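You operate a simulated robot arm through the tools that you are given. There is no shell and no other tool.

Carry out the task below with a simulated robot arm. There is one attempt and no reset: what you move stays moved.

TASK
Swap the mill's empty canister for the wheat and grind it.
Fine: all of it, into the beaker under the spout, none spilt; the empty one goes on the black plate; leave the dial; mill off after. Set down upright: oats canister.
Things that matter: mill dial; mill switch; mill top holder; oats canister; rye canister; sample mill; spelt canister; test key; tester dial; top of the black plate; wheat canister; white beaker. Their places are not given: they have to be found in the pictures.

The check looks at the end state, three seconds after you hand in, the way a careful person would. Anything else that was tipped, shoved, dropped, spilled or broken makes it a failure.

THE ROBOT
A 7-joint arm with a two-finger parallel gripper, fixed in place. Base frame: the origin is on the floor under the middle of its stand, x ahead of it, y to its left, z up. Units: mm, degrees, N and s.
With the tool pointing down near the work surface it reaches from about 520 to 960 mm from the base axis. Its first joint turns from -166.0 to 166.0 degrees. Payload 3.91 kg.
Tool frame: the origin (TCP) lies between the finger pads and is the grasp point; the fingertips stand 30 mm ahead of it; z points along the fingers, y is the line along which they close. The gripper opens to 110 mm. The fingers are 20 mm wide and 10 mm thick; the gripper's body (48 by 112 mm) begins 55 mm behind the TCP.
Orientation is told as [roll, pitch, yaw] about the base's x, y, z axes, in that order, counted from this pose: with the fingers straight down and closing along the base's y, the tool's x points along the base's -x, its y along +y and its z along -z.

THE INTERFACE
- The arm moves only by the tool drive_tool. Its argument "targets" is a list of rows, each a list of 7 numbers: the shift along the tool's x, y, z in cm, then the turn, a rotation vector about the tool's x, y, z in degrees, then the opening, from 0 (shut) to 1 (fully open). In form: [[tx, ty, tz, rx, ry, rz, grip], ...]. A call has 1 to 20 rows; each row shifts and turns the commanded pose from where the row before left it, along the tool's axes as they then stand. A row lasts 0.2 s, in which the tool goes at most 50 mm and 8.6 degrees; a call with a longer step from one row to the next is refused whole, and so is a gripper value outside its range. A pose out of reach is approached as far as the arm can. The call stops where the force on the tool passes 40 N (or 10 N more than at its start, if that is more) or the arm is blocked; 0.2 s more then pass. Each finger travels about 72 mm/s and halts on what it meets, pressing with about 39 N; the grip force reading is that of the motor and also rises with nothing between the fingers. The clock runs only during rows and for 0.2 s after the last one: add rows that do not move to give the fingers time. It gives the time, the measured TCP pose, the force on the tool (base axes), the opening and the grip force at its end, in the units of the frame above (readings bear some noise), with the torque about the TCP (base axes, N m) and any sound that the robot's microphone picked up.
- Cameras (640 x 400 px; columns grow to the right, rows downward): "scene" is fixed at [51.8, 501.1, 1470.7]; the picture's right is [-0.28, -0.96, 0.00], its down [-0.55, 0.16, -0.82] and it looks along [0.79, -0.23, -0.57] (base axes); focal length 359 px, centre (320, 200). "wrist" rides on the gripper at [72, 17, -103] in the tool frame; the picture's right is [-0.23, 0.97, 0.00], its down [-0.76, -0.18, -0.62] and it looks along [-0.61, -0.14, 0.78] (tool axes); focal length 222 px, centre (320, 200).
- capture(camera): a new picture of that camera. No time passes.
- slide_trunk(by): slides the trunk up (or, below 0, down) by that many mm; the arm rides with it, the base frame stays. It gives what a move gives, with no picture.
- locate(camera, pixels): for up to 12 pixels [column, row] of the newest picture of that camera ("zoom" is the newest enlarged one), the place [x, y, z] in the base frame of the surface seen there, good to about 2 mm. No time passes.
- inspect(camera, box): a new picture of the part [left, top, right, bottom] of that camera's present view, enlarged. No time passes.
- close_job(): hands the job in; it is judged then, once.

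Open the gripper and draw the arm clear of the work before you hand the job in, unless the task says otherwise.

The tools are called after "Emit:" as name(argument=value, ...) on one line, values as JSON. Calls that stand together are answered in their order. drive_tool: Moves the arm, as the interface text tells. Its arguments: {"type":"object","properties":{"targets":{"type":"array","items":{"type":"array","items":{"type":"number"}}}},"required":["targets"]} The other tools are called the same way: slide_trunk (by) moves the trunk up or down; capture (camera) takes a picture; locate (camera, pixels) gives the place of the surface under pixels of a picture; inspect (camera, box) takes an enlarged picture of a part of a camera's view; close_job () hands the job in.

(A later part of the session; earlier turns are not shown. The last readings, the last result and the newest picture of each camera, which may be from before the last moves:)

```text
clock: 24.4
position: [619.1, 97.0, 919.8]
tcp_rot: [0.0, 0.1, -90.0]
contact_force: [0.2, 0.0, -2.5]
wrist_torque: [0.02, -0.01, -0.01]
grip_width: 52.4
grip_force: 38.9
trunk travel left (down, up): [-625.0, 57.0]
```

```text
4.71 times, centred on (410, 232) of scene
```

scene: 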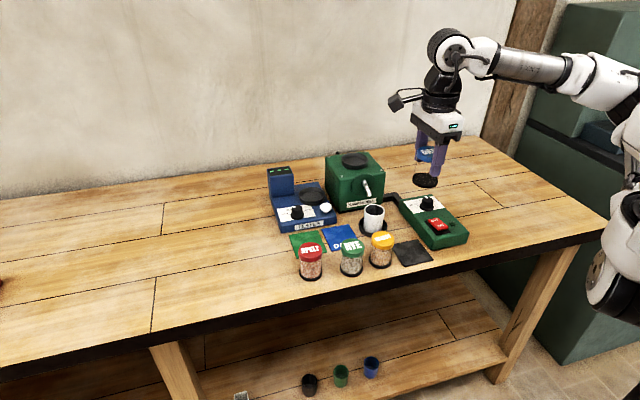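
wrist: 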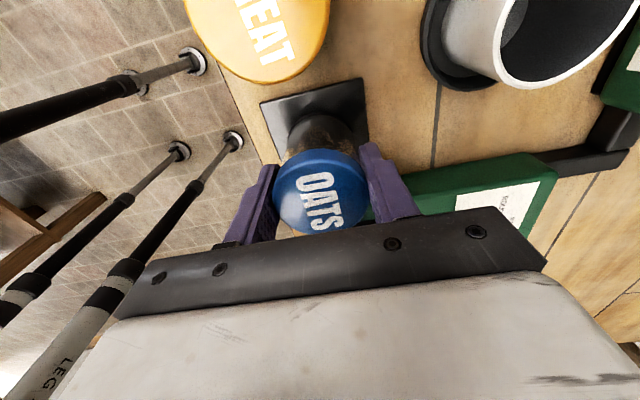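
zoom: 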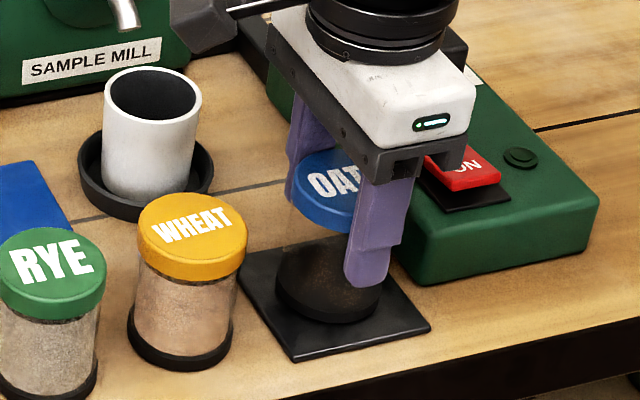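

The force still reads only the canister's weight (-2.5 N), so it has not touched yet. Lowering a few more millimetres.

Emit:
drive_tool(targets=[[0, 0, 0.1, 0, 0, 0, 0.3], [0, 0, 0.1, 0, 0, 0, 0.3]])

Emit:
drive_tool(targets=[[0, 0, 0.1, 0, 0, 0, 0.3], [0, 0, 0.05, 0, 0, 0, 0.3]])

```text
clock: 25.0
position: [619.4, 97.8, 920.3]
tcp_rot: [0.0, 0.0, -89.9]
contact_force: [-2.4, -4.7, 16.5]
wrist_torque: [-0.14, 0.46, 0.11]
grip_width: 52.2
grip_force: 38.8
trunk travel left (down, up): [-625.0, 57.0]
```

```text
clock: 25.6
position: [619.2, 98.4, 919.8]
tcp_rot: [0.3, 0.2, -90.0]
contact_force: [1.7, -4.1, 28.4]
wrist_torque: [-0.18, 0.43, 0.06]
grip_width: 52.5
grip_force: 39.3
trunk travel left (down, up): [-625.0, 57.0]
```

Contact confirmed, with 28 N of upward force at z≈920. I'll ease off 2 mm and open the gripper gently to release the canister on the plate.

Emit:
drive_tool(targets=[[0, 0, -0.2, 0, 0, 0, 0.3], [0, 0, 0, 0, 0, 0, 0.3]])

Emit:
drive_tool(targets=[[0, 0, 0, 0, 0, 0, 0.55], [0, 0, 0, 0, 0, 0, 0.7], [0, 0, 0, 0, 0, 0, 0.8], [0, 0, 0, 0, 0, 0, 0.8]])

Emit:
capture(camera="wrist")

Emit:
inspect(camera="scene", box=[350, 190, 470, 275])

```text
clock: 26.2
position: [619.9, 98.5, 919.8]
tcp_rot: [0.0, 0.0, -90.0]
contact_force: [3.8, -4.1, 18.0]
wrist_torque: [0.1, -0.15, -0.01]
grip_width: 52.3
grip_force: 39.2
trunk travel left (down, up): [-625.0, 57.0]
```

```text
clock: 27.2
position: [619.6, 99.0, 918.6]
tcp_rot: [0.0, 0.0, -89.9]
contact_force: [0.5, 0.2, 0.4]
wrist_torque: [0.02, 0.0, 0.02]
grip_width: 87.8
grip_force: 0.1
trunk travel left (down, up): [-625.0, 57.0]
```

```text
taken
```

wrist: 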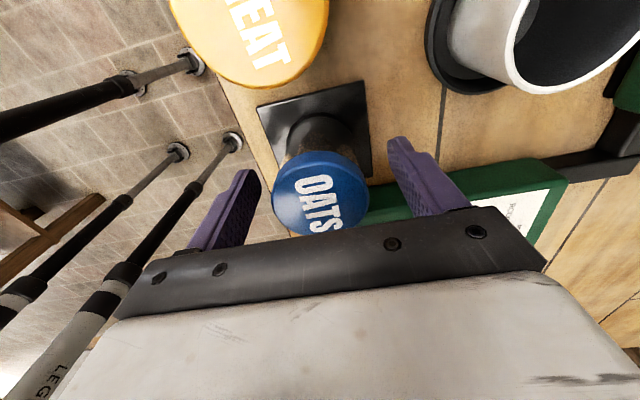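

```text
4.71 times, centred on (410, 232) of scene
```

zoom: 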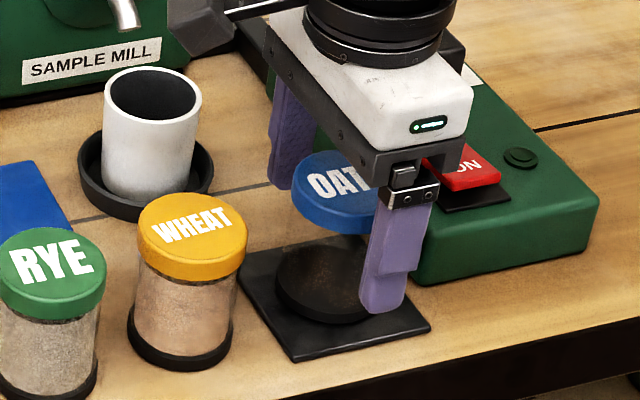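

The oats canister stands upright on the plate, released. I'll raise the tool straight up and move it away so I can check the plate and the empty holder.

Emit:
drive_tool(targets=[[0, 0, -2, 0, 0, 0, 0.8], [0, 0, -4, 0, 0, 0, 0.8], [0, 0, -4, 0, 0, 0, 0.9], [0, 0, -4, 0, 0, 0, 1], [0, 0, 0, 0, 0, 0, 1]])

Emit:
inspect(camera="scene", box=[350, 190, 470, 275])

Emit:
inspect(camera="scene", box=[325, 140, 385, 180])

```text
clock: 28.4
position: [618.4, 96.4, 1059.6]
tcp_rot: [0.0, -0.1, -89.9]
contact_force: [-0.9, 0.5, 0.5]
wrist_torque: [-0.01, 0.01, -0.01]
grip_width: 110.4
grip_force: 0.0
trunk travel left (down, up): [-625.0, 57.0]
```

```text
4.71 times, centred on (410, 232) of scene
```

zoom: 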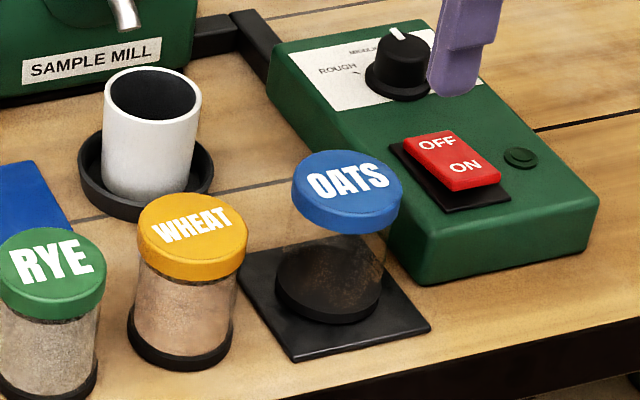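

```text
10.00 times, centred on (355, 160) of scene
```

zoom: 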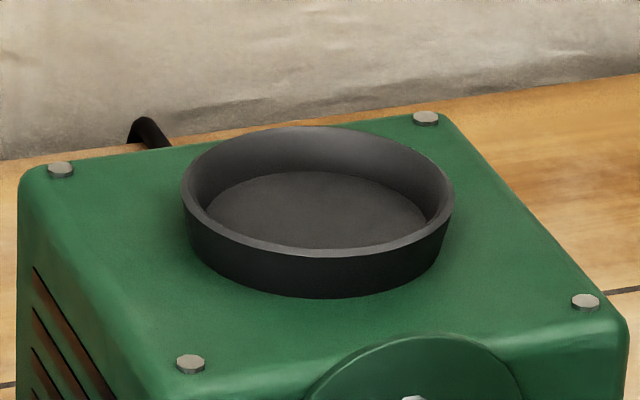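

The oats canister stands well inside the black plate, and the holder is an open dish. I'll measure the dish's rim and floor, and re-check the wheat lid.

Emit:
locate(camera="zoom", pixels=[[184, 195], [452, 190], [318, 128], [320, 252], [320, 210], [280, 230], [380, 200], [318, 175], [318, 243], [208, 215], [427, 215], [60, 172]])

Emit:
capture(camera="wrist")

```text
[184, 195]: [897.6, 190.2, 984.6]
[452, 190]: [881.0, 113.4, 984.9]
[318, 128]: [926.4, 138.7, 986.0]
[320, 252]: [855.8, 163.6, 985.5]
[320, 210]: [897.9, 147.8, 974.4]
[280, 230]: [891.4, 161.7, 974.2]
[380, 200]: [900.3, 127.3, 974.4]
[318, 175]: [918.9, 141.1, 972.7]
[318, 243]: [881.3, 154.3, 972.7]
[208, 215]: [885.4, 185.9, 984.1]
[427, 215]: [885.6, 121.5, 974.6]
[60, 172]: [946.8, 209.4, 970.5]
```

```text
taken
```

wrist: 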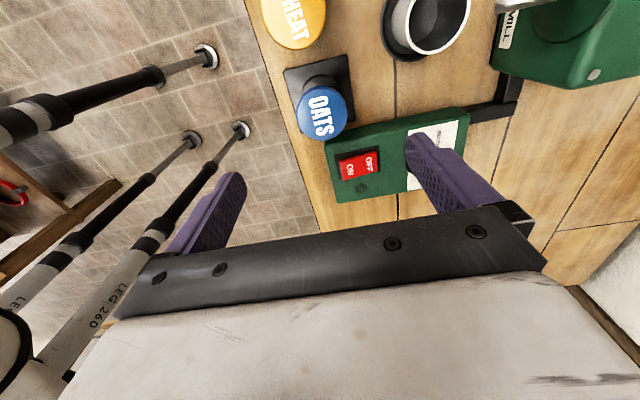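

The dish centre is about (890,151.5) with its floor at z 974.4. Now I'll move above the wheat canister at (615.5,184).

Emit:
drive_tool(targets=[[4, -0.15, 0, 0, 0, 0, 1], [4.7, -0.15, 0, 0, 0, 0, 1], [0, 0, 3, 0, 0, 0, 1], [0, 0, 3, 0, 0, 0, 1], [0, 0, 2, 0, 0, 0, 1], [0, 0, 0, 0, 0, 0, 1]])

Emit:
capture(camera="wrist")

Emit:
inspect(camera="scene", box=[320, 180, 440, 275])

```text
clock: 29.8
position: [615.7, 185.8, 978.2]
tcp_rot: [-0.1, 0.0, -90.0]
contact_force: [0.7, -0.1, 0.6]
wrist_torque: [0.02, 0.0, 0.0]
grip_width: 110.0
grip_force: 0.2
trunk travel left (down, up): [-625.0, 57.0]
```

```text
taken
```

wrist: 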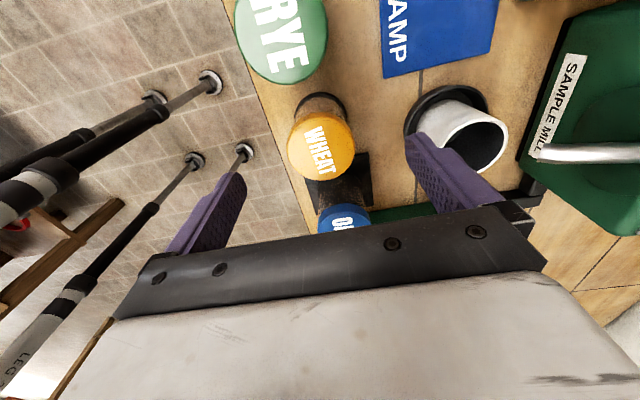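

```text
4.21 times, centred on (380, 228) of scene
```

zoom: 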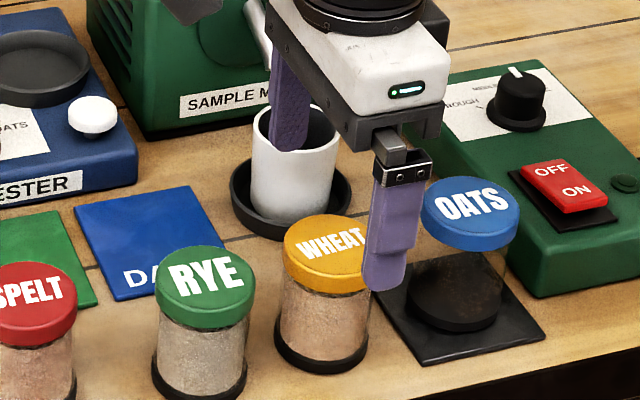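

The wheat lid is at wrist pixel (321,150). I'll check its centre before descending.

Emit:
locate(camera="wrist", pixels=[[289, 145], [354, 148], [321, 178], [321, 150], [305, 130], [340, 170]])

```text
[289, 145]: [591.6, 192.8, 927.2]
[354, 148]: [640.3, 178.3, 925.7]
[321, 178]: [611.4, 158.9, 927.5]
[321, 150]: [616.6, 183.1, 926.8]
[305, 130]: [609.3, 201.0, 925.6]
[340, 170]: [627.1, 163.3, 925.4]
```

The centre is (616,184), matching the TCP to within 2 mm. I'll descend to mid-lid (z≈915) and close.

Emit:
drive_tool(targets=[[-0.15, 0, 1.5, 0, 0, 0, 1], [0, 0, 1.8, 0, 0, 0, 1], [0, 0, 1.5, 0, 0, 0, 1], [0, 0, 1, 0, 0, 0, 1], [0, 0, 0.5, 0, 0, 0, 1], [0, 0, 0, 0, 0, 0, 1]])

Emit:
capture(camera="wrist")

```text
clock: 31.2
position: [616.6, 183.7, 914.8]
tcp_rot: [0.0, 0.0, -89.9]
contact_force: [0.7, 0.4, 0.6]
wrist_torque: [0.01, -0.02, -0.01]
grip_width: 109.8
grip_force: 0.0
trunk travel left (down, up): [-625.0, 57.0]
```

```text
taken
```

wrist: 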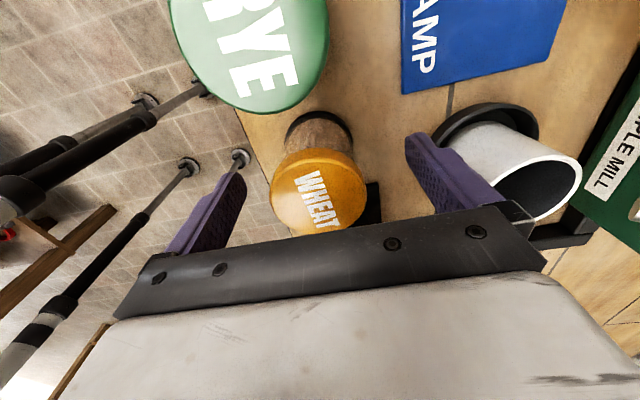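

The fingers straddle the wheat lid. Closing the gripper.

Emit:
drive_tool(targets=[[0, 0, 0, 0, 0, 0, 0.6], [0, 0, 0, 0, 0, 0, 0.45], [0, 0, 0, 0, 0, 0, 0.35], [0, 0, 0, 0, 0, 0, 0.3], [0, 0, 0, 0, 0, 0, 0.3]])

Emit:
drive_tool(targets=[[0, 0, -0.2, 0, 0, 0, 0.3], [0, 0, -0.3, 0, 0, 0, 0.3], [0, 0, -0.5, 0, 0, 0, 0.3], [0, 0, -1, 0, 0, 0, 0.3]])

Emit:
capture(camera="wrist")

Emit:
inspect(camera="scene", box=[320, 180, 440, 275])

```text
clock: 32.4
position: [617.0, 183.7, 915.2]
tcp_rot: [0.0, 0.0, -89.9]
contact_force: [-0.7, 0.0, -0.2]
wrist_torque: [0.02, 0.02, 0.02]
grip_width: 52.9
grip_force: 38.9
trunk travel left (down, up): [-625.0, 57.0]
```

```text
clock: 33.4
position: [616.5, 182.7, 935.4]
tcp_rot: [0.0, -0.1, -90.0]
contact_force: [-0.1, -0.5, -1.2]
wrist_torque: [0.0, -0.03, 0.01]
grip_width: 53.2
grip_force: 38.9
trunk travel left (down, up): [-625.0, 57.0]
```

```text
taken
```

wrist: 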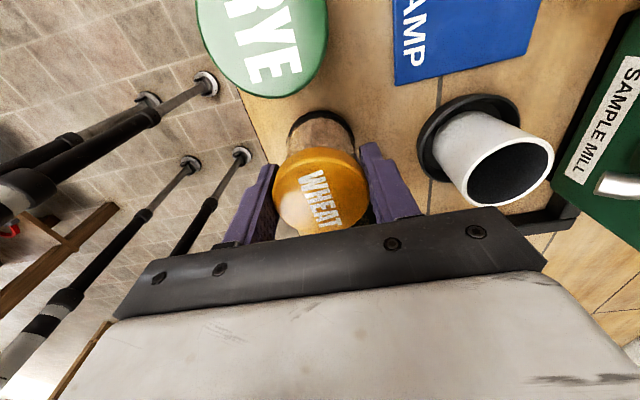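

```text
4.21 times, centred on (380, 228) of scene
```

zoom: 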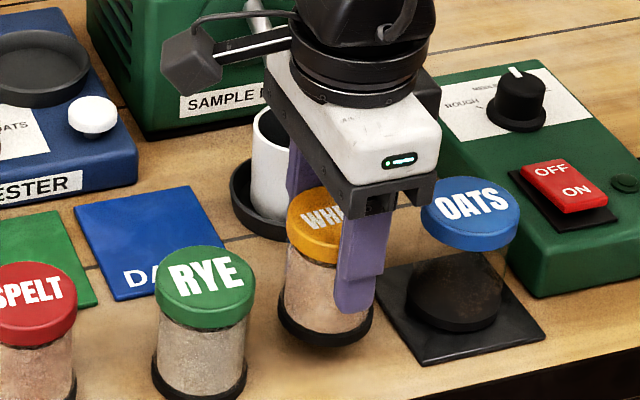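

The wheat appears to be off the table. I'll verify the lid height and check the tilt.

Emit:
locate(camera="wrist", pixels=[[300, 190], [340, 180], [320, 170], [320, 205], [290, 185], [355, 185]])

Emit:
drive_tool(targets=[[0, 0, -2, 0, 0, 0, 0.3], [0, 0, -3, 0, 0, 0, 0.3], [0, 0, -4, 0, 0, 0, 0.3], [0, 0, -4, 0, 0, 0, 0.3], [0, 0, -3, 0, 0, 0, 0.3], [0, 0, -2, 0, 0, 0, 0.3], [0, 0, 0, 0, 0, 0, 0.3]])

Emit:
capture(camera="scene")

Emit:
inspect(camera="scene", box=[340, 140, 440, 220])

```text
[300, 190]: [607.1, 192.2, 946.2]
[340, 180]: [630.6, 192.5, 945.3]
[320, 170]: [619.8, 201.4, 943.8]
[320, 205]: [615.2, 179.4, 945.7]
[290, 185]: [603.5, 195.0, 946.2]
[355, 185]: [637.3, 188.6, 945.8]
```

```text
clock: 35.0
position: [617.1, 183.9, 1117.8]
tcp_rot: [-0.1, 0.0, -89.9]
contact_force: [0.3, -0.1, -2.6]
wrist_torque: [0.02, 0.0, 0.0]
grip_width: 53.1
grip_force: 39.0
trunk travel left (down, up): [-625.0, 57.0]
```

```text
taken
```

scene: 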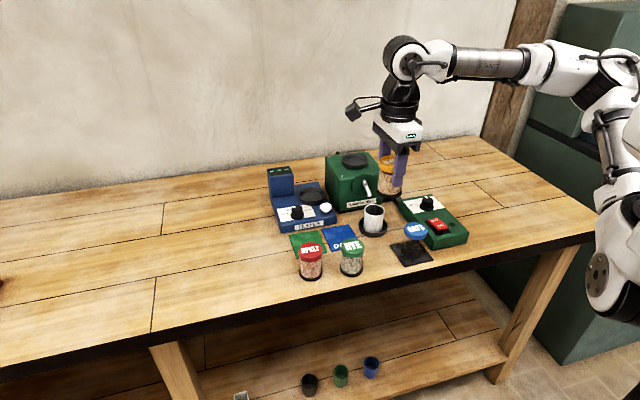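

```text
5.00 times, centred on (390, 180) of scene
```

zoom: 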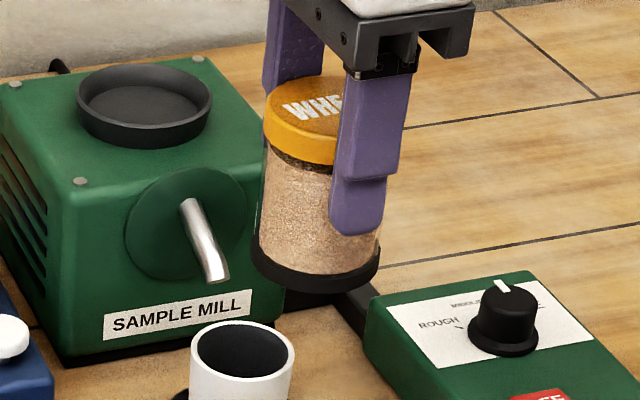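

The wheat hangs upright with its lid 10.5 mm above the TCP. I'll carry it above the holder at (889.7,152), then pre-turn it 25° counter-clockwise so it can be locked by turning clockwise.

Emit:
drive_tool(targets=[[-0.3, 2.24, 0, 0, 0, 0, 0.3], [-0.45, 4, 0, 0, 0, 0, 0.3], [-0.45, 4, 0, 0, 0, 0, 0.3], [-0.45, 4, 0, 0, 0, 0, 0.3], [-0.45, 4, 0, 0, 0, 0, 0.3], [-0.45, 4, 0, 0, 0, 0, 0.3], [-0.4, 3, 0, 0, 0, 0, 0.3], [-0.25, 2, 0, 0, 0, 0, 0.3], [0, 0, 0, 0, 0, -6.25, 0.3], [0, 0, 0, 0, 0, -6.25, 0.3], [0, 0, 0, 0, 0, -6.25, 0.3], [0, 0, 0, 0, 0, -6.25, 0.3], [0, 0, 0, 0, 0, 0, 0.3]])

Emit:
capture(camera="wrist")

Emit:
inspect(camera="scene", box=[310, 90, 410, 190])

```text
clock: 37.8
position: [889.4, 152.0, 1116.3]
tcp_rot: [-0.1, 0.0, -64.9]
contact_force: [-0.8, 0.6, -1.8]
wrist_torque: [0.0, 0.02, 0.02]
grip_width: 52.8
grip_force: 39.0
trunk travel left (down, up): [-625.0, 57.0]
```

```text
taken
```

wrist: 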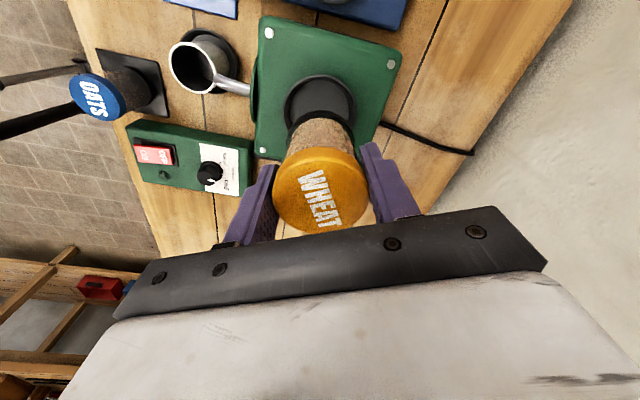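

```text
4.00 times, centred on (360, 140) of scene
```

zoom: 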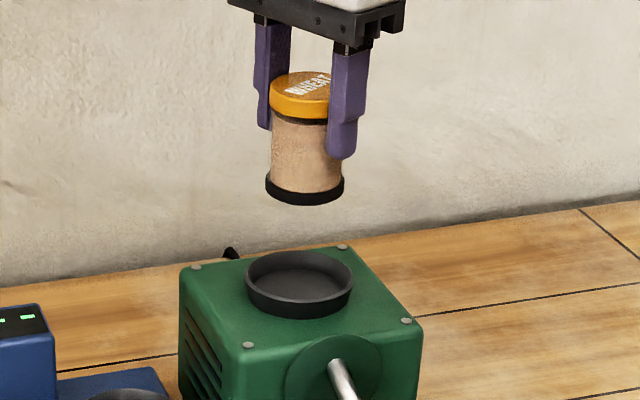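

The wheat is over the dish. I'll check its centre and lower it to just above the holder floor.

Emit:
locate(camera="wrist", pixels=[[276, 190], [367, 188], [320, 188], [318, 152], [318, 230], [290, 118], [352, 122]])

Emit:
drive_tool(targets=[[0, 0, 2, 0, 0, 0, 0.3], [0, 0, 2, 0, 0, 0, 0.3], [0, 0, 1.5, 0, 0, 0, 0.3], [0, 0, 0.8, 0, 0, 0, 0.3], [0, 0, 0.5, 0, 0, 0, 0.3], [0, 0, 0.3, 0, 0, 0, 0.3], [0, 0, 0, 0, 0, 0, 0.3]])

Emit:
inspect(camera="scene", box=[310, 100, 410, 190])

Emit:
capture(camera="wrist")

```text
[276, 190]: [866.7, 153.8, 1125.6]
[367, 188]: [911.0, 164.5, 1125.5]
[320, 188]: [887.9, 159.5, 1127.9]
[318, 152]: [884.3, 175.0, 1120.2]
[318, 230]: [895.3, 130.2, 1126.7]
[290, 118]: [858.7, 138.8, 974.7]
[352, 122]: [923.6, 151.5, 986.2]
```

```text
clock: 39.4
position: [890.6, 151.8, 1045.0]
tcp_rot: [0.0, 0.0, -64.8]
contact_force: [0.3, -0.6, -1.1]
wrist_torque: [-0.01, 0.02, 0.01]
grip_width: 52.6
grip_force: 39.6
trunk travel left (down, up): [-625.0, 57.0]
```

```text
4.44 times, centred on (360, 145) of scene
```

zoom: 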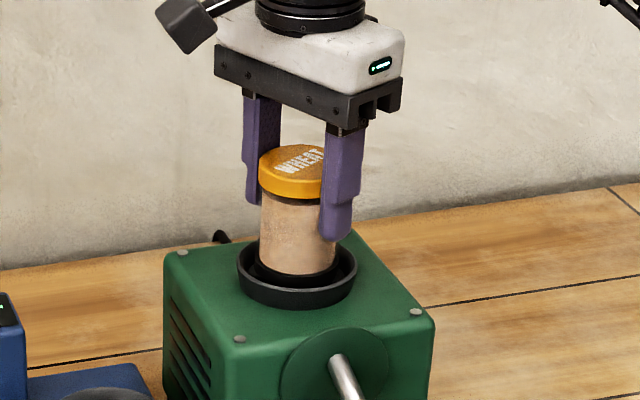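

```text
taken
```

wrist: 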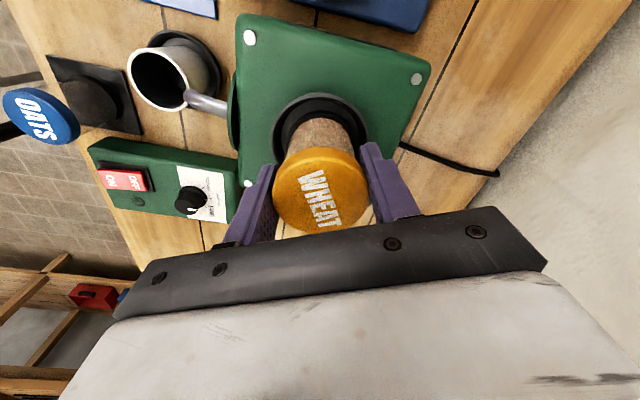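

The base is inside the dish rim and centred. I'll lower it in 1–2 mm steps until it meets the floor.

Emit:
drive_tool(targets=[[0, 0, 0.2, 0, 0, 0, 0.3], [0, 0, 0.2, 0, 0, 0, 0.3], [0, 0, 0.1, 0, 0, 0, 0.3], [0, 0, 0.1, 0, 0, 0, 0.3]])

Emit:
drive_tool(targets=[[0, 0, 0.1, 0, 0, 0, 0.3], [0, 0, 0, 0, 0, 0, 0.3]])

```text
clock: 40.4
position: [890.1, 151.3, 1038.7]
tcp_rot: [0.1, 0.0, -64.9]
contact_force: [2.1, -0.3, 5.8]
wrist_torque: [-0.08, -0.03, 0.05]
grip_width: 52.7
grip_force: 38.6
trunk travel left (down, up): [-625.0, 57.0]
```

```text
clock: 41.0
position: [889.5, 151.2, 1039.6]
tcp_rot: [0.2, 0.0, -64.8]
contact_force: [6.4, 0.6, 15.2]
wrist_torque: [-0.06, 0.01, 0.05]
grip_width: 52.7
grip_force: 38.8
trunk travel left (down, up): [-625.0, 57.0]
```

It is seated, with 15 N of upward force at z≈1039. Now I'll twist clockwise in small steps to lock it, watching the torque.

Emit:
drive_tool(targets=[[0, 0, -0.05, 0, 0, 4, 0.3], [0, 0, 0, 0, 0, 4, 0.3], [0, 0, 0, 0, 0, 4, 0.3]])

Emit:
drive_tool(targets=[[0, 0, 0, 0, 0, 4, 0.3], [0, 0, 0, 0, 0, 4, 0.3], [0, 0, 0, 0, 0, 4, 0.3]])

Emit:
capture(camera="wrist")

```text
clock: 41.8
position: [888.0, 151.3, 1039.8]
tcp_rot: [0.1, 0.0, -77.0]
contact_force: [-0.2, -3.5, 11.1]
wrist_torque: [-0.25, 0.06, 0.13]
grip_width: 52.9
grip_force: 38.7
trunk travel left (down, up): [-625.0, 57.0]
```

```text
clock: 42.6
position: [888.9, 152.4, 1038.3]
tcp_rot: [0.2, 0.0, -89.0]
contact_force: [-0.8, -1.6, 10.9]
wrist_torque: [-0.22, 0.06, 0.08]
grip_width: 52.8
grip_force: 38.8
trunk travel left (down, up): [-625.0, 57.0]
```

```text
taken
```

wrist: 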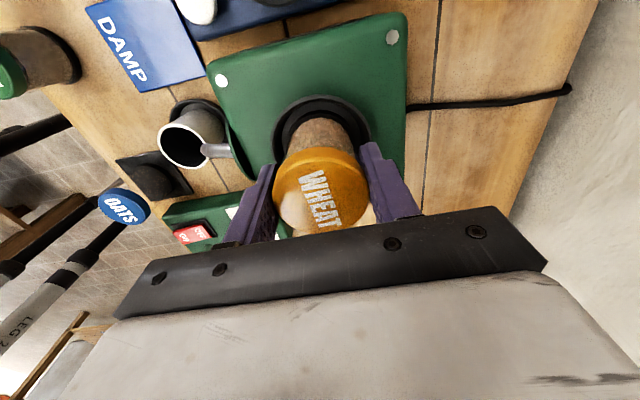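

The canister follows the twist, now at -89°, with only 0.1 N·m. I'll turn 8° more to match the oats' original label angle, then test with a small lift.

Emit:
drive_tool(targets=[[0, 0, 0, 0, 0, 4, 0.3], [0, 0, 0, 0, 0, 4, 0.3], [0, 0, 0, 0, 0, 0, 0.3]])

Emit:
drive_tool(targets=[[0, 0, -0.2, 0, 0, 0, 0.3], [0, 0, -0.3, 0, 0, 0, 0.3], [0, 0, -0.2, 0, 0, 0, 0.3]])

Emit:
capture(camera="wrist")

Emit:
locate(camera="wrist", pixels=[[300, 190], [320, 170], [340, 190], [310, 205]])

```text
clock: 43.4
position: [889.8, 150.9, 1039.0]
tcp_rot: [0.1, 0.0, -97.0]
contact_force: [0.4, -2.0, 12.2]
wrist_torque: [-0.22, -0.01, 0.02]
grip_width: 52.6
grip_force: 38.8
trunk travel left (down, up): [-625.0, 57.0]
```

```text
clock: 44.2
position: [888.2, 152.2, 1044.6]
tcp_rot: [-0.1, -0.1, -97.0]
contact_force: [0.3, -0.1, -2.2]
wrist_torque: [-0.01, -0.03, 0.01]
grip_width: 52.6
grip_force: 38.6
trunk travel left (down, up): [-625.0, 57.0]
```

```text
taken
```

wrist: 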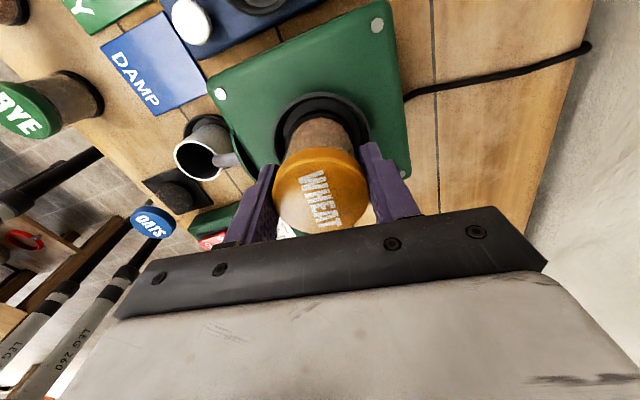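

```text
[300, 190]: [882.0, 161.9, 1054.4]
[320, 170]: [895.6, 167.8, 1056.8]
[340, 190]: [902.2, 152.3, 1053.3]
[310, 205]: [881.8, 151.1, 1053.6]
```

The lid rose to 1054.5 with only the canister's weight on the tool, so it has not locked yet. I'll look closely at the base and dish for lugs or slots before trying again.

Emit:
inspect(camera="wrist", box=[265, 80, 385, 160])

Emit:
inspect(camera="scene", box=[335, 135, 380, 175])

Emit:
inspect(camera="scene", box=[335, 225, 375, 285])

Emit:
inspect(camera="scene", box=[385, 215, 435, 270])

```text
5.00 times, centred on (325, 120) of wrist
```

zoom: 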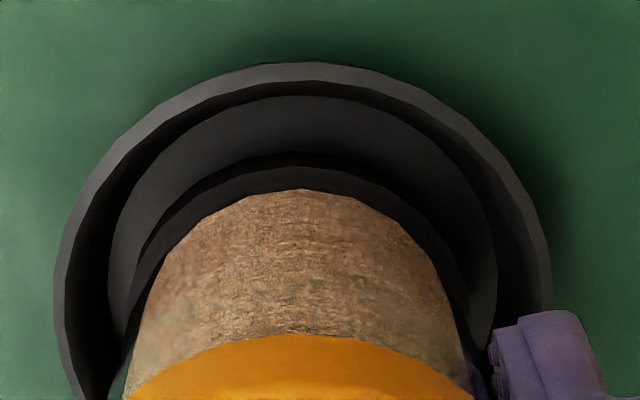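

```text
10.00 times, centred on (358, 155) of scene
```

zoom: 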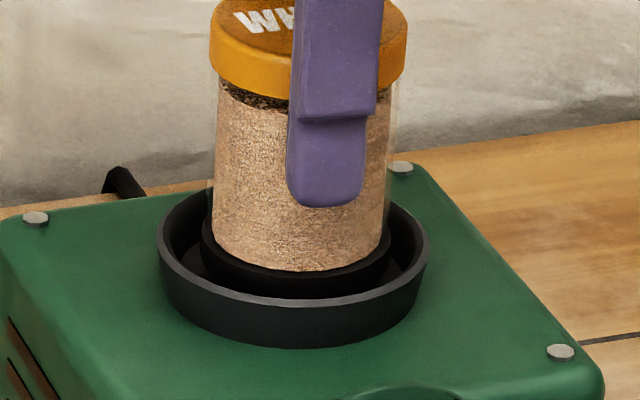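

```text
6.67 times, centred on (355, 255) of scene
```

zoom: 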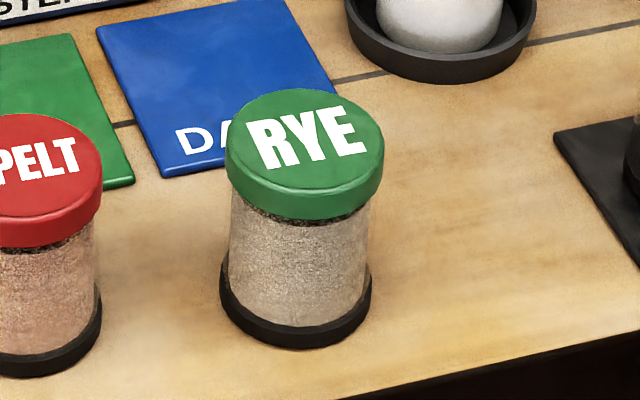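

```text
7.27 times, centred on (410, 242) of scene
```

zoom: 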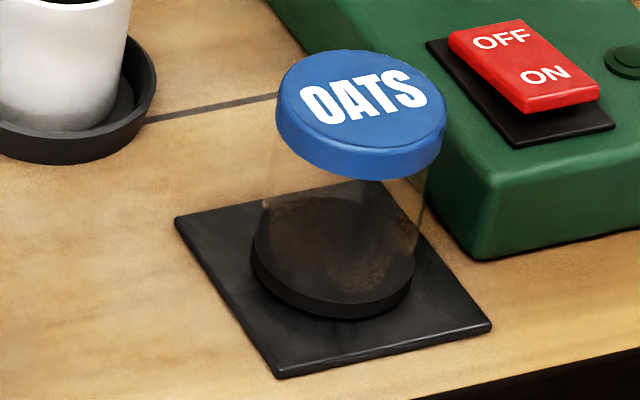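

No lugs or slots are visible. I'll measure the OATS label direction on the plate to compare with the wheat's orientation, since the original seated angle may matter.

Emit:
locate(camera="zoom", pixels=[[322, 105], [408, 90], [312, 92], [412, 74], [330, 122], [420, 104]])

Emit:
locate(camera="wrist", pixels=[[313, 180], [327, 224], [302, 180], [322, 178], [318, 228], [338, 222]])

Emit:
inspect(camera="wrist", box=[260, 140, 380, 240])

```text
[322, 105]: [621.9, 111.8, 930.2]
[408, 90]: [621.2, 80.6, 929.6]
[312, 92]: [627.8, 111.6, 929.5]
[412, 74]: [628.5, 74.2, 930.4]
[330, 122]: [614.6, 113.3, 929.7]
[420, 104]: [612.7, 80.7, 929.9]
```

```text
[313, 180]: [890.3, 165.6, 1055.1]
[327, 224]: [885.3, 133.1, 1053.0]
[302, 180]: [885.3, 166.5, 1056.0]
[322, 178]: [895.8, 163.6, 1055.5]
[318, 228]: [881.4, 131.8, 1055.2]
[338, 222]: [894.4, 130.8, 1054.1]
```

```text
4.00 times, centred on (320, 190) of wrist
```

zoom: 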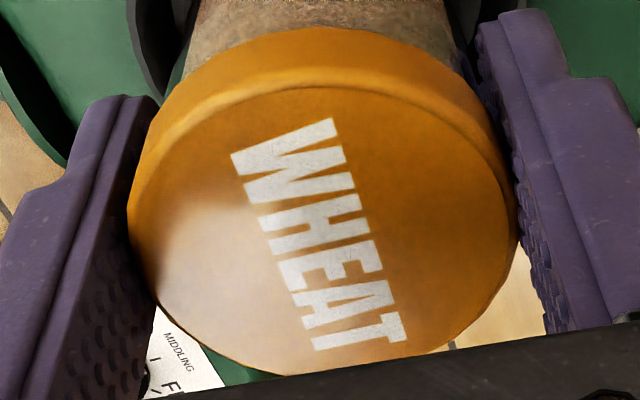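

The wheat label is about 4° clockwise of where the oats label sat, yet it lifts freely. I'll re-seat it and turn further clockwise to see whether it catches.

Emit:
drive_tool(targets=[[0, 0, 0.3, 0, 0, 0, 0.3], [0, 0, 0.2, 0, 0, 0, 0.3], [0, 0, 0.15, 0, 0, 0, 0.3], [0, 0, 0.1, 0, 0, 0, 0.3]])

Emit:
drive_tool(targets=[[0, 0, 0, 0, 0, 5, 0.3], [0, 0, 0, 0, 0, 5, 0.3], [0, 0, 0, 0, 0, 5, 0.3]])

Emit:
drive_tool(targets=[[0, 0, 0, 0, 0, 5, 0.3], [0, 0, 0, 0, 0, 5, 0.3], [0, 0, 0, 0, 0, 5, 0.3]])

Emit:
capture(camera="wrist")

```text
clock: 45.2
position: [889.7, 152.7, 1039.1]
tcp_rot: [0.1, 0.1, -96.9]
contact_force: [2.5, -0.2, 6.8]
wrist_torque: [-0.07, 0.0, 0.03]
grip_width: 52.6
grip_force: 38.7
trunk travel left (down, up): [-625.0, 57.0]
```

```text
clock: 46.0
position: [889.0, 151.2, 1039.3]
tcp_rot: [0.1, 0.1, -112.0]
contact_force: [2.8, -5.0, 14.5]
wrist_torque: [-0.38, 0.14, 0.17]
grip_width: 52.7
grip_force: 39.0
trunk travel left (down, up): [-625.0, 57.0]
```

```text
clock: 46.8
position: [889.0, 152.4, 1039.7]
tcp_rot: [0.0, 0.1, -127.0]
contact_force: [2.8, -3.8, 14.1]
wrist_torque: [-0.39, -0.07, 0.19]
grip_width: 52.6
grip_force: 38.9
trunk travel left (down, up): [-625.0, 57.0]
```

```text
taken
```

wrist: 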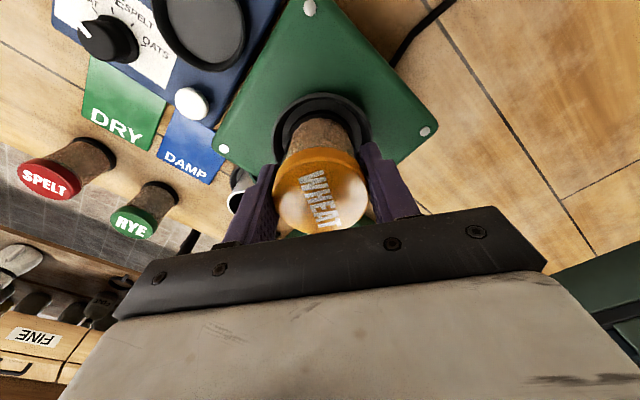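

The wheat turned on to -127° with only friction torque. I'll do a small lift test here, and also look at the "FINE" sign in the background at (35,335).

Emit:
inspect(camera="wrist", box=[0, 230, 140, 400])

Emit:
drive_tool(targets=[[0, 0, -0.3, 0, 0, 0, 0.3], [0, 0, -0.3, 0, 0, 0, 0.3], [0, 0, -0.2, 0, 0, 0, 0.3]])

Emit:
capture(camera="wrist")

Emit:
locate(camera="wrist", pixels=[[300, 190], [320, 170], [340, 190], [310, 205]])

```text
2.35 times, centred on (70, 315) of wrist
```

zoom: 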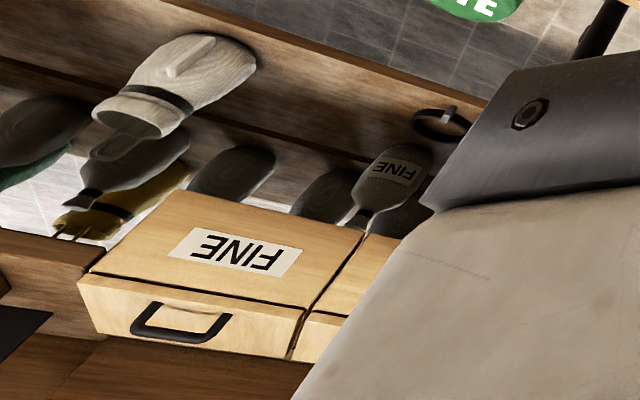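

```text
clock: 47.6
position: [889.7, 151.7, 1044.4]
tcp_rot: [-0.1, 0.0, -126.9]
contact_force: [0.2, 0.4, -1.5]
wrist_torque: [-0.01, -0.01, -0.02]
grip_width: 52.9
grip_force: 38.7
trunk travel left (down, up): [-625.0, 57.0]
```

```text
taken
```

wrist: 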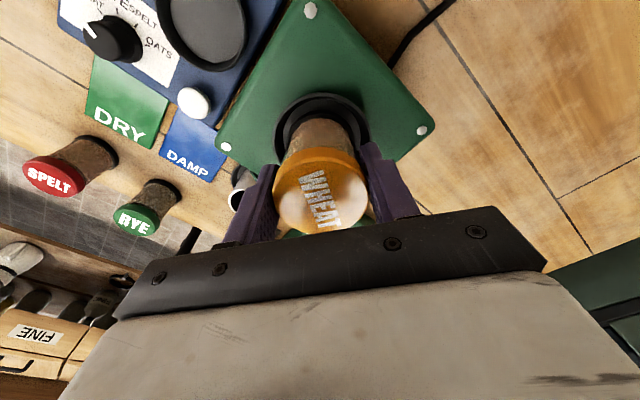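

```text
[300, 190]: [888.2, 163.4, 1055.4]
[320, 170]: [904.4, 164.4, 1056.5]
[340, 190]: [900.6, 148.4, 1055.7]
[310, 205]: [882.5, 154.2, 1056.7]
```

It is still free, so there is no catch out to -127°. I'll turn back counter-clockwise above the floor, re-seat at about -75°, and then turn clockwise to exactly the oats' original label angle (gripper ≈ -92.5°) for one more check.

Emit:
drive_tool(targets=[[0, 0, 0, 0, 0, -7.5, 0.3], [0, 0, 0, 0, 0, -7.5, 0.3], [0, 0, 0, 0, 0, -7.5, 0.3], [0, 0, 0, 0, 0, -7.5, 0.3], [0, 0, 0, 0, 0, -7.5, 0.3], [0, 0, 0, 0, 0, -7.5, 0.3], [0, 0, 0, 0, 0, -7, 0.3], [0, 0, 0.3, 0, 0, 0, 0.3], [0, 0, 0.2, 0, 0, 0, 0.3], [0, 0, 0.15, 0, 0, 0, 0.3], [0, 0, 0.1, 0, 0, 0, 0.3]])

Emit:
drive_tool(targets=[[0, 0, 0, 0, 0, 4, 0.3], [0, 0, 0, 0, 0, 4, 0.3], [0, 0, 0, 0, 0, 4, 0.3], [0, 0, 0, 0, 0, 4, 0.3], [0, 0, 0, 0, 0, 1.5, 0.3], [0, 0, 0, 0, 0, 0, 0.3]])

Emit:
capture(camera="wrist")

Emit:
inspect(camera="wrist", box=[260, 140, 380, 240])

```text
clock: 50.0
position: [890.6, 151.5, 1038.4]
tcp_rot: [0.1, 0.0, -75.0]
contact_force: [-1.5, -0.5, 3.7]
wrist_torque: [0.03, 0.19, 0.03]
grip_width: 52.7
grip_force: 39.1
trunk travel left (down, up): [-625.0, 57.0]
```

```text
clock: 51.4
position: [889.3, 151.3, 1038.5]
tcp_rot: [0.2, 0.0, -92.6]
contact_force: [-2.2, -1.2, 6.9]
wrist_torque: [0.05, 0.13, 0.01]
grip_width: 52.8
grip_force: 38.9
trunk travel left (down, up): [-625.0, 57.0]
```

```text
taken
```

wrist: 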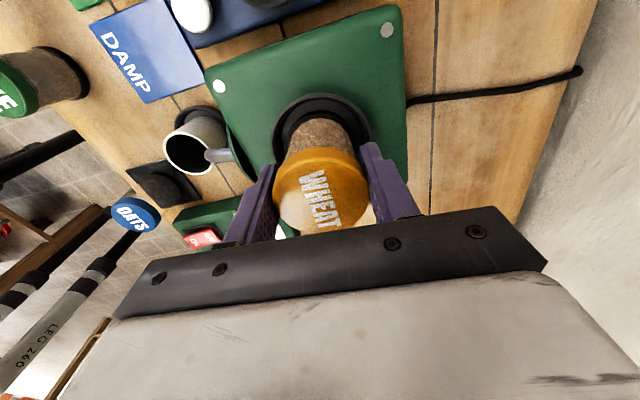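

```text
4.00 times, centred on (320, 190) of wrist
```

zoom: 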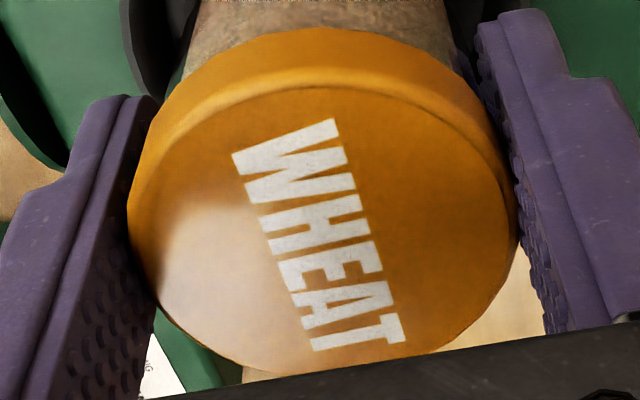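

The label now matches the oats' original angle. One more 5 mm lift test.

Emit:
drive_tool(targets=[[0, 0, -0.2, 0, 0, 0, 0.3], [0, 0, -0.2, 0, 0, 0, 0.3], [0, 0, -0.3, 0, 0, 0, 0.3]])

Emit:
capture(camera="wrist")

Emit:
locate(camera="wrist", pixels=[[300, 190], [320, 170], [340, 190], [310, 205]])

```text
clock: 52.2
position: [889.9, 151.9, 1043.7]
tcp_rot: [0.0, 0.0, -92.4]
contact_force: [0.2, 0.3, -2.2]
wrist_torque: [0.01, 0.03, -0.02]
grip_width: 52.5
grip_force: 39.4
trunk travel left (down, up): [-625.0, 57.0]
```

```text
taken
```

wrist: 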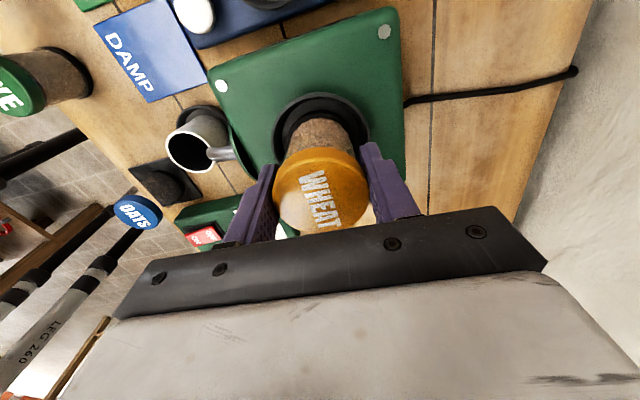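

```text
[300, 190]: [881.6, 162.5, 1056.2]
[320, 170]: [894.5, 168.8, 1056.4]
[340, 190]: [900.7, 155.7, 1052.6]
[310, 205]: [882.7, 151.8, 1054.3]
```

It is free at that angle too, so the oats was probably just stuck and there is no lock to engage. I'll seat the wheat centred in the dish and release it.

Emit:
drive_tool(targets=[[0, 0, 0.2, 0, 0, 0, 0.3], [0, 0, 0.2, 0, 0, 0, 0.3], [0, 0, 0.15, 0, 0, 0, 0.3], [0, 0, 0.05, 0, 0, 0, 0.3], [0, 0, 0.05, 0, 0, 0, 0.3], [0, 0, 0, 0, 0, 0, 0.3]])

Emit:
drive_tool(targets=[[0, 0, 0, 0, 0, 0, 0.55], [0, 0, 0, 0, 0, 0, 0.7], [0, 0, 0, 0, 0, 0, 0.8], [0, 0, 0, 0, 0, 0, 0.8]])

Emit:
capture(camera="wrist")

Emit:
inspect(camera="scene", box=[310, 100, 410, 190])

```text
clock: 53.6
position: [890.1, 150.9, 1039.5]
tcp_rot: [0.1, 0.0, -92.5]
contact_force: [0.6, -1.5, 3.4]
wrist_torque: [0.01, 0.02, 0.03]
grip_width: 52.6
grip_force: 39.5
trunk travel left (down, up): [-625.0, 57.0]
```

```text
clock: 54.6
position: [889.0, 151.2, 1037.7]
tcp_rot: [0.1, 0.0, -92.4]
contact_force: [-0.4, -0.2, -0.9]
wrist_torque: [-0.02, -0.03, -0.03]
grip_width: 88.2
grip_force: 0.0
trunk travel left (down, up): [-625.0, 57.0]
```

```text
taken
```

wrist: 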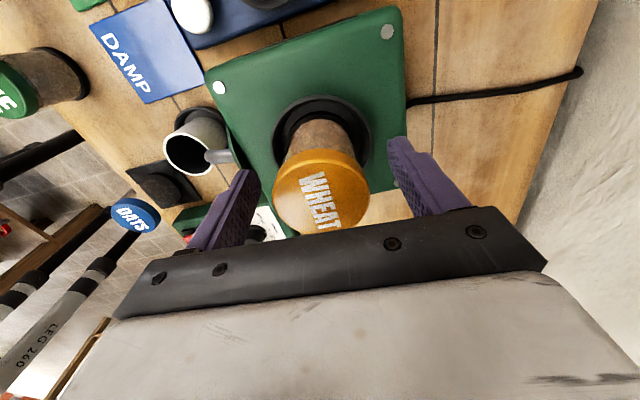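

```text
4.44 times, centred on (360, 145) of scene
```

zoom: 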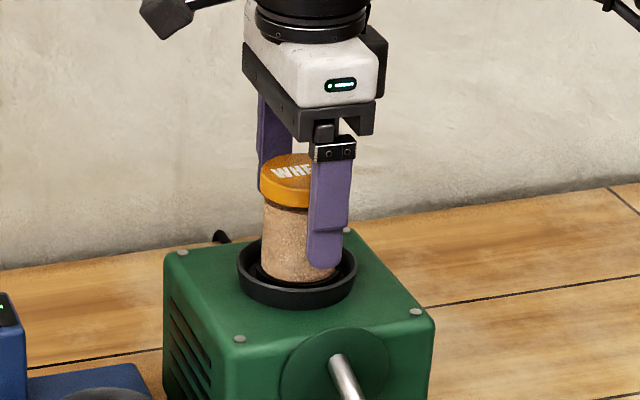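

The wheat is released and stands in the holder. I'll raise the tool clear and check the placement.

Emit:
drive_tool(targets=[[0, 0, -1, 0, 0, 0, 0.8], [0, 0, -3, 0, 0, 0, 0.8], [0, 0, -4, 0, 0, 0, 0.8], [0, 0, -3, 0, 0, 0, 0.8], [0, 0, 0, 0, 0, 2.5, 0.8], [0, 0, 0, 0, 0, 0, 0.8]])

Emit:
capture(camera="wrist")

Emit:
inspect(camera="scene", box=[310, 100, 410, 190])

```text
clock: 56.0
position: [890.2, 151.2, 1147.8]
tcp_rot: [0.0, 0.0, -94.8]
contact_force: [0.4, -0.5, 0.3]
wrist_torque: [0.01, -0.01, 0.01]
grip_width: 87.9
grip_force: 0.1
trunk travel left (down, up): [-625.0, 57.0]
```

```text
taken
```

wrist: 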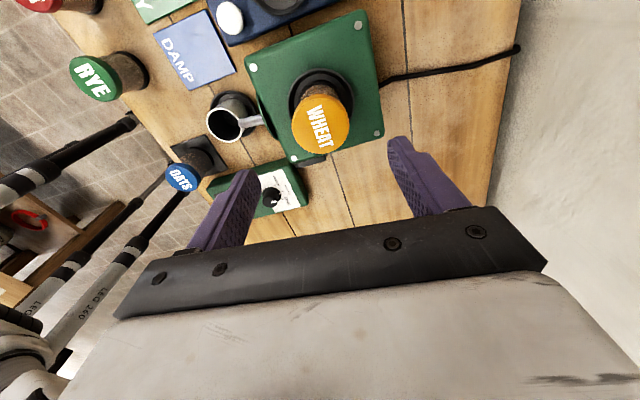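

```text
4.44 times, centred on (360, 145) of scene
```

zoom: 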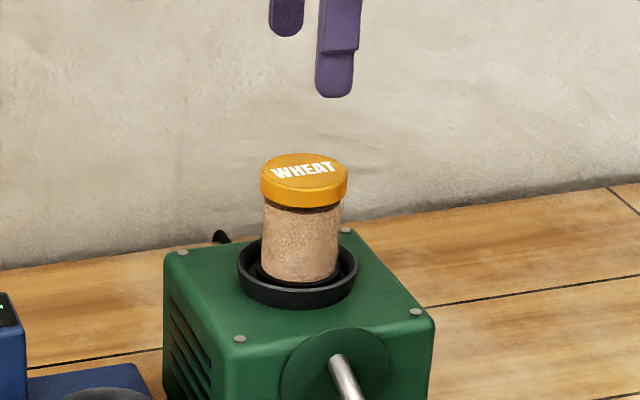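

The wheat stands upright in the holder. Next I'll close the gripper, square the yaw to -90° and move above the ON end of the rocker at (632,12).

Emit:
drive_tool(targets=[[0, 0, 0, 0, 0, -4.8, 0.5], [-2, -3, 0, 0, 0, 0, 0.2], [-2, -4, 0, 0, 0, 0, 0], [-2, -4, 0, 0, 0, 0, 0], [-2, -4, 0, 0, 0, 0, 0], [-2, -4, 0, 0, 0, 0, 0], [-2, -4, 0, 0, 0, 0, 0], [-1.9, -2.8, 0, 0, 0, 0, 0], [0, 0, 3, 0, 0, 0, 0], [0, 0, 4, 0, 0, 0, 0], [0, 0, 4, 0, 0, 0, 0], [0, 0, 4, 0, 0, 0, 0], [0, 0, 3, 0, 0, 0, 0], [0, 0, 0, 0, 0, 0, 0]])

Emit:
capture(camera="wrist")

Emit:
inspect(camera="scene", box=[380, 160, 480, 250])

```text
clock: 59.0
position: [634.5, 13.6, 967.0]
tcp_rot: [0.0, 0.0, -90.1]
contact_force: [0.2, 0.4, 0.2]
wrist_torque: [-0.02, 0.0, 0.0]
grip_width: 0.2
grip_force: 38.0
trunk travel left (down, up): [-625.0, 57.0]
```

```text
taken
```

wrist: 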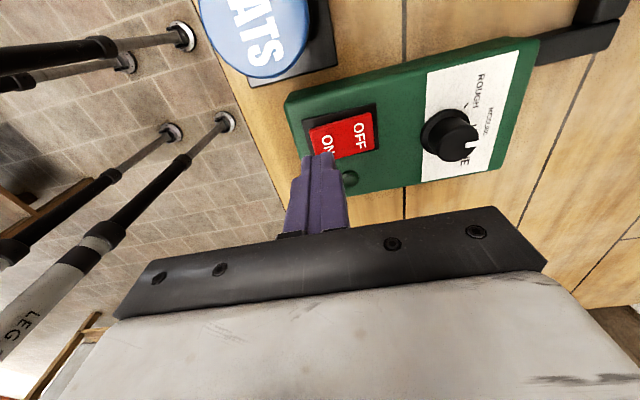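

```text
4.44 times, centred on (430, 205) of scene
```

zoom: 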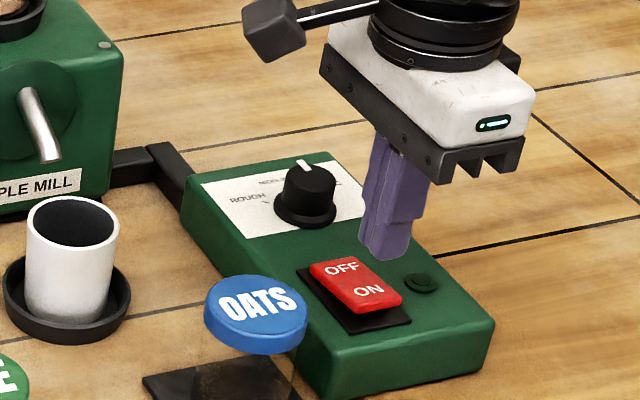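

The closed fingers are above the ON end, and the dial pointer is on FINE. I'll descend close to the rocker and then press in small steps.

Emit:
drive_tool(targets=[[-0.1, -0.25, 1.5, 0, 0, 0, 0], [0, 0, 1.1, 0, 0, 0, 0], [0, 0, 0, 0, 0, 0, 0]])

Emit:
inspect(camera="scene", box=[400, 190, 480, 255])

Emit:
drive_tool(targets=[[0, 0, 0.2, 0, 0, 0, 0], [0, 0, 0.2, 0, 0, 0, 0], [0, 0, 0.2, 0, 0, 0, 0], [0, 0, 0.2, 0, 0, 0, 0]])

```text
clock: 59.8
position: [630.5, 12.9, 941.3]
tcp_rot: [-0.1, 0.0, -90.1]
contact_force: [-0.2, -0.2, 0.4]
wrist_torque: [-0.02, 0.0, 0.01]
grip_width: 0.0
grip_force: 37.7
trunk travel left (down, up): [-625.0, 57.0]
```

```text
6.15 times, centred on (440, 222) of scene
```

zoom: 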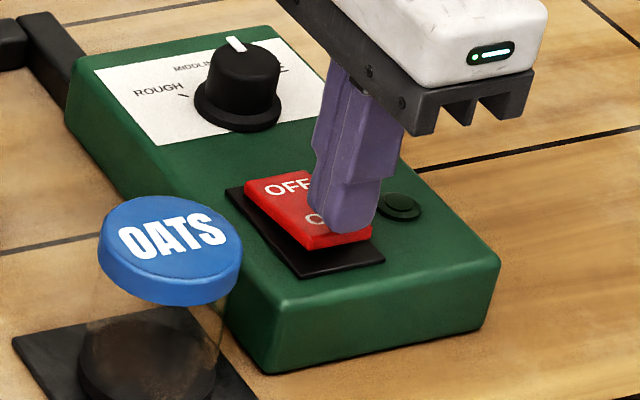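

```text
clock: 60.8
position: [629.4, 13.2, 934.2]
tcp_rot: [0.0, 0.0, -90.1]
contact_force: [-0.8, -0.4, 0.3]
wrist_torque: [-0.04, 0.01, -0.02]
grip_width: 0.1
grip_force: 37.6
trunk travel left (down, up): [-625.0, 57.0]
```

No contact yet at tip height ≈904. Continuing in 1–2 mm steps.

Emit:
drive_tool(targets=[[0, 0, 0.15, 0, 0, 0, 0], [0, 0, 0.15, 0, 0, 0, 0], [0, 0, 0.15, 0, 0, 0, 0]])

Emit:
inspect(camera="scene", box=[400, 190, 480, 255])

```text
clock: 61.6
position: [629.4, 13.2, 930.8]
tcp_rot: [0.1, 0.1, -90.1]
contact_force: [1.6, 3.6, 12.5]
wrist_torque: [0.1, -0.2, 0.0]
grip_width: 0.0
grip_force: 38.0
trunk travel left (down, up): [-625.0, 57.0]
```

```text
6.15 times, centred on (440, 222) of scene
```

zoom: 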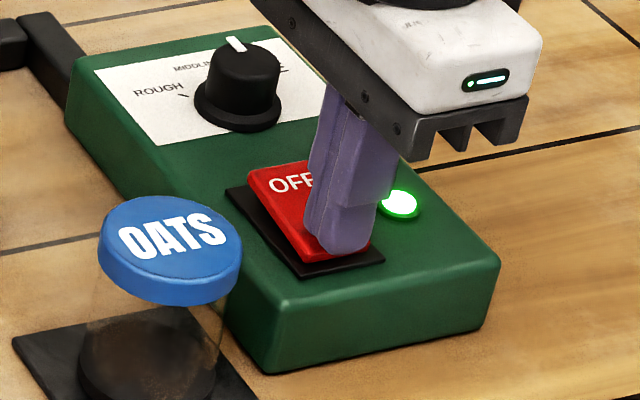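

The lamp lit green, so the mill is on. I'll lift off the rocker and check the spout, the beaker and the sound right away.

Emit:
drive_tool(targets=[[0, 0, -1, 0, 0, 0, 0], [0, 0, -1, 0, 0, 0, 0]])

Emit:
inspect(camera="scene", box=[330, 120, 430, 245])

Emit:
inspect(camera="scene", box=[400, 190, 480, 255])

```text
clock: 62.2
position: [629.4, 13.7, 949.6]
tcp_rot: [0.0, 0.1, -90.1]
contact_force: [0.3, -0.8, -0.3]
wrist_torque: [0.04, -0.01, 0.02]
grip_width: 0.0
grip_force: 38.1
trunk travel left (down, up): [-625.0, 57.0]
```

```text
3.20 times, centred on (380, 182) of scene
```

zoom: 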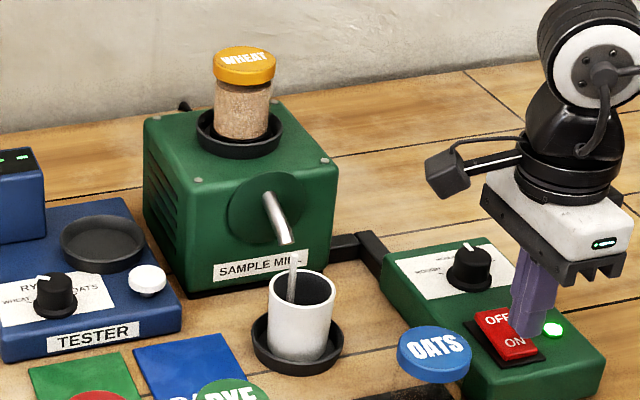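

```text
6.15 times, centred on (440, 222) of scene
```

zoom: 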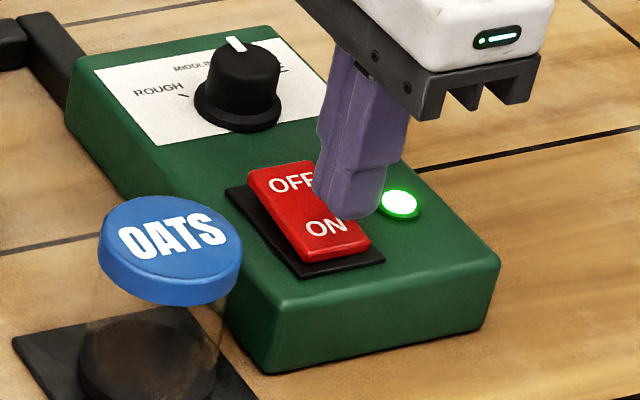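

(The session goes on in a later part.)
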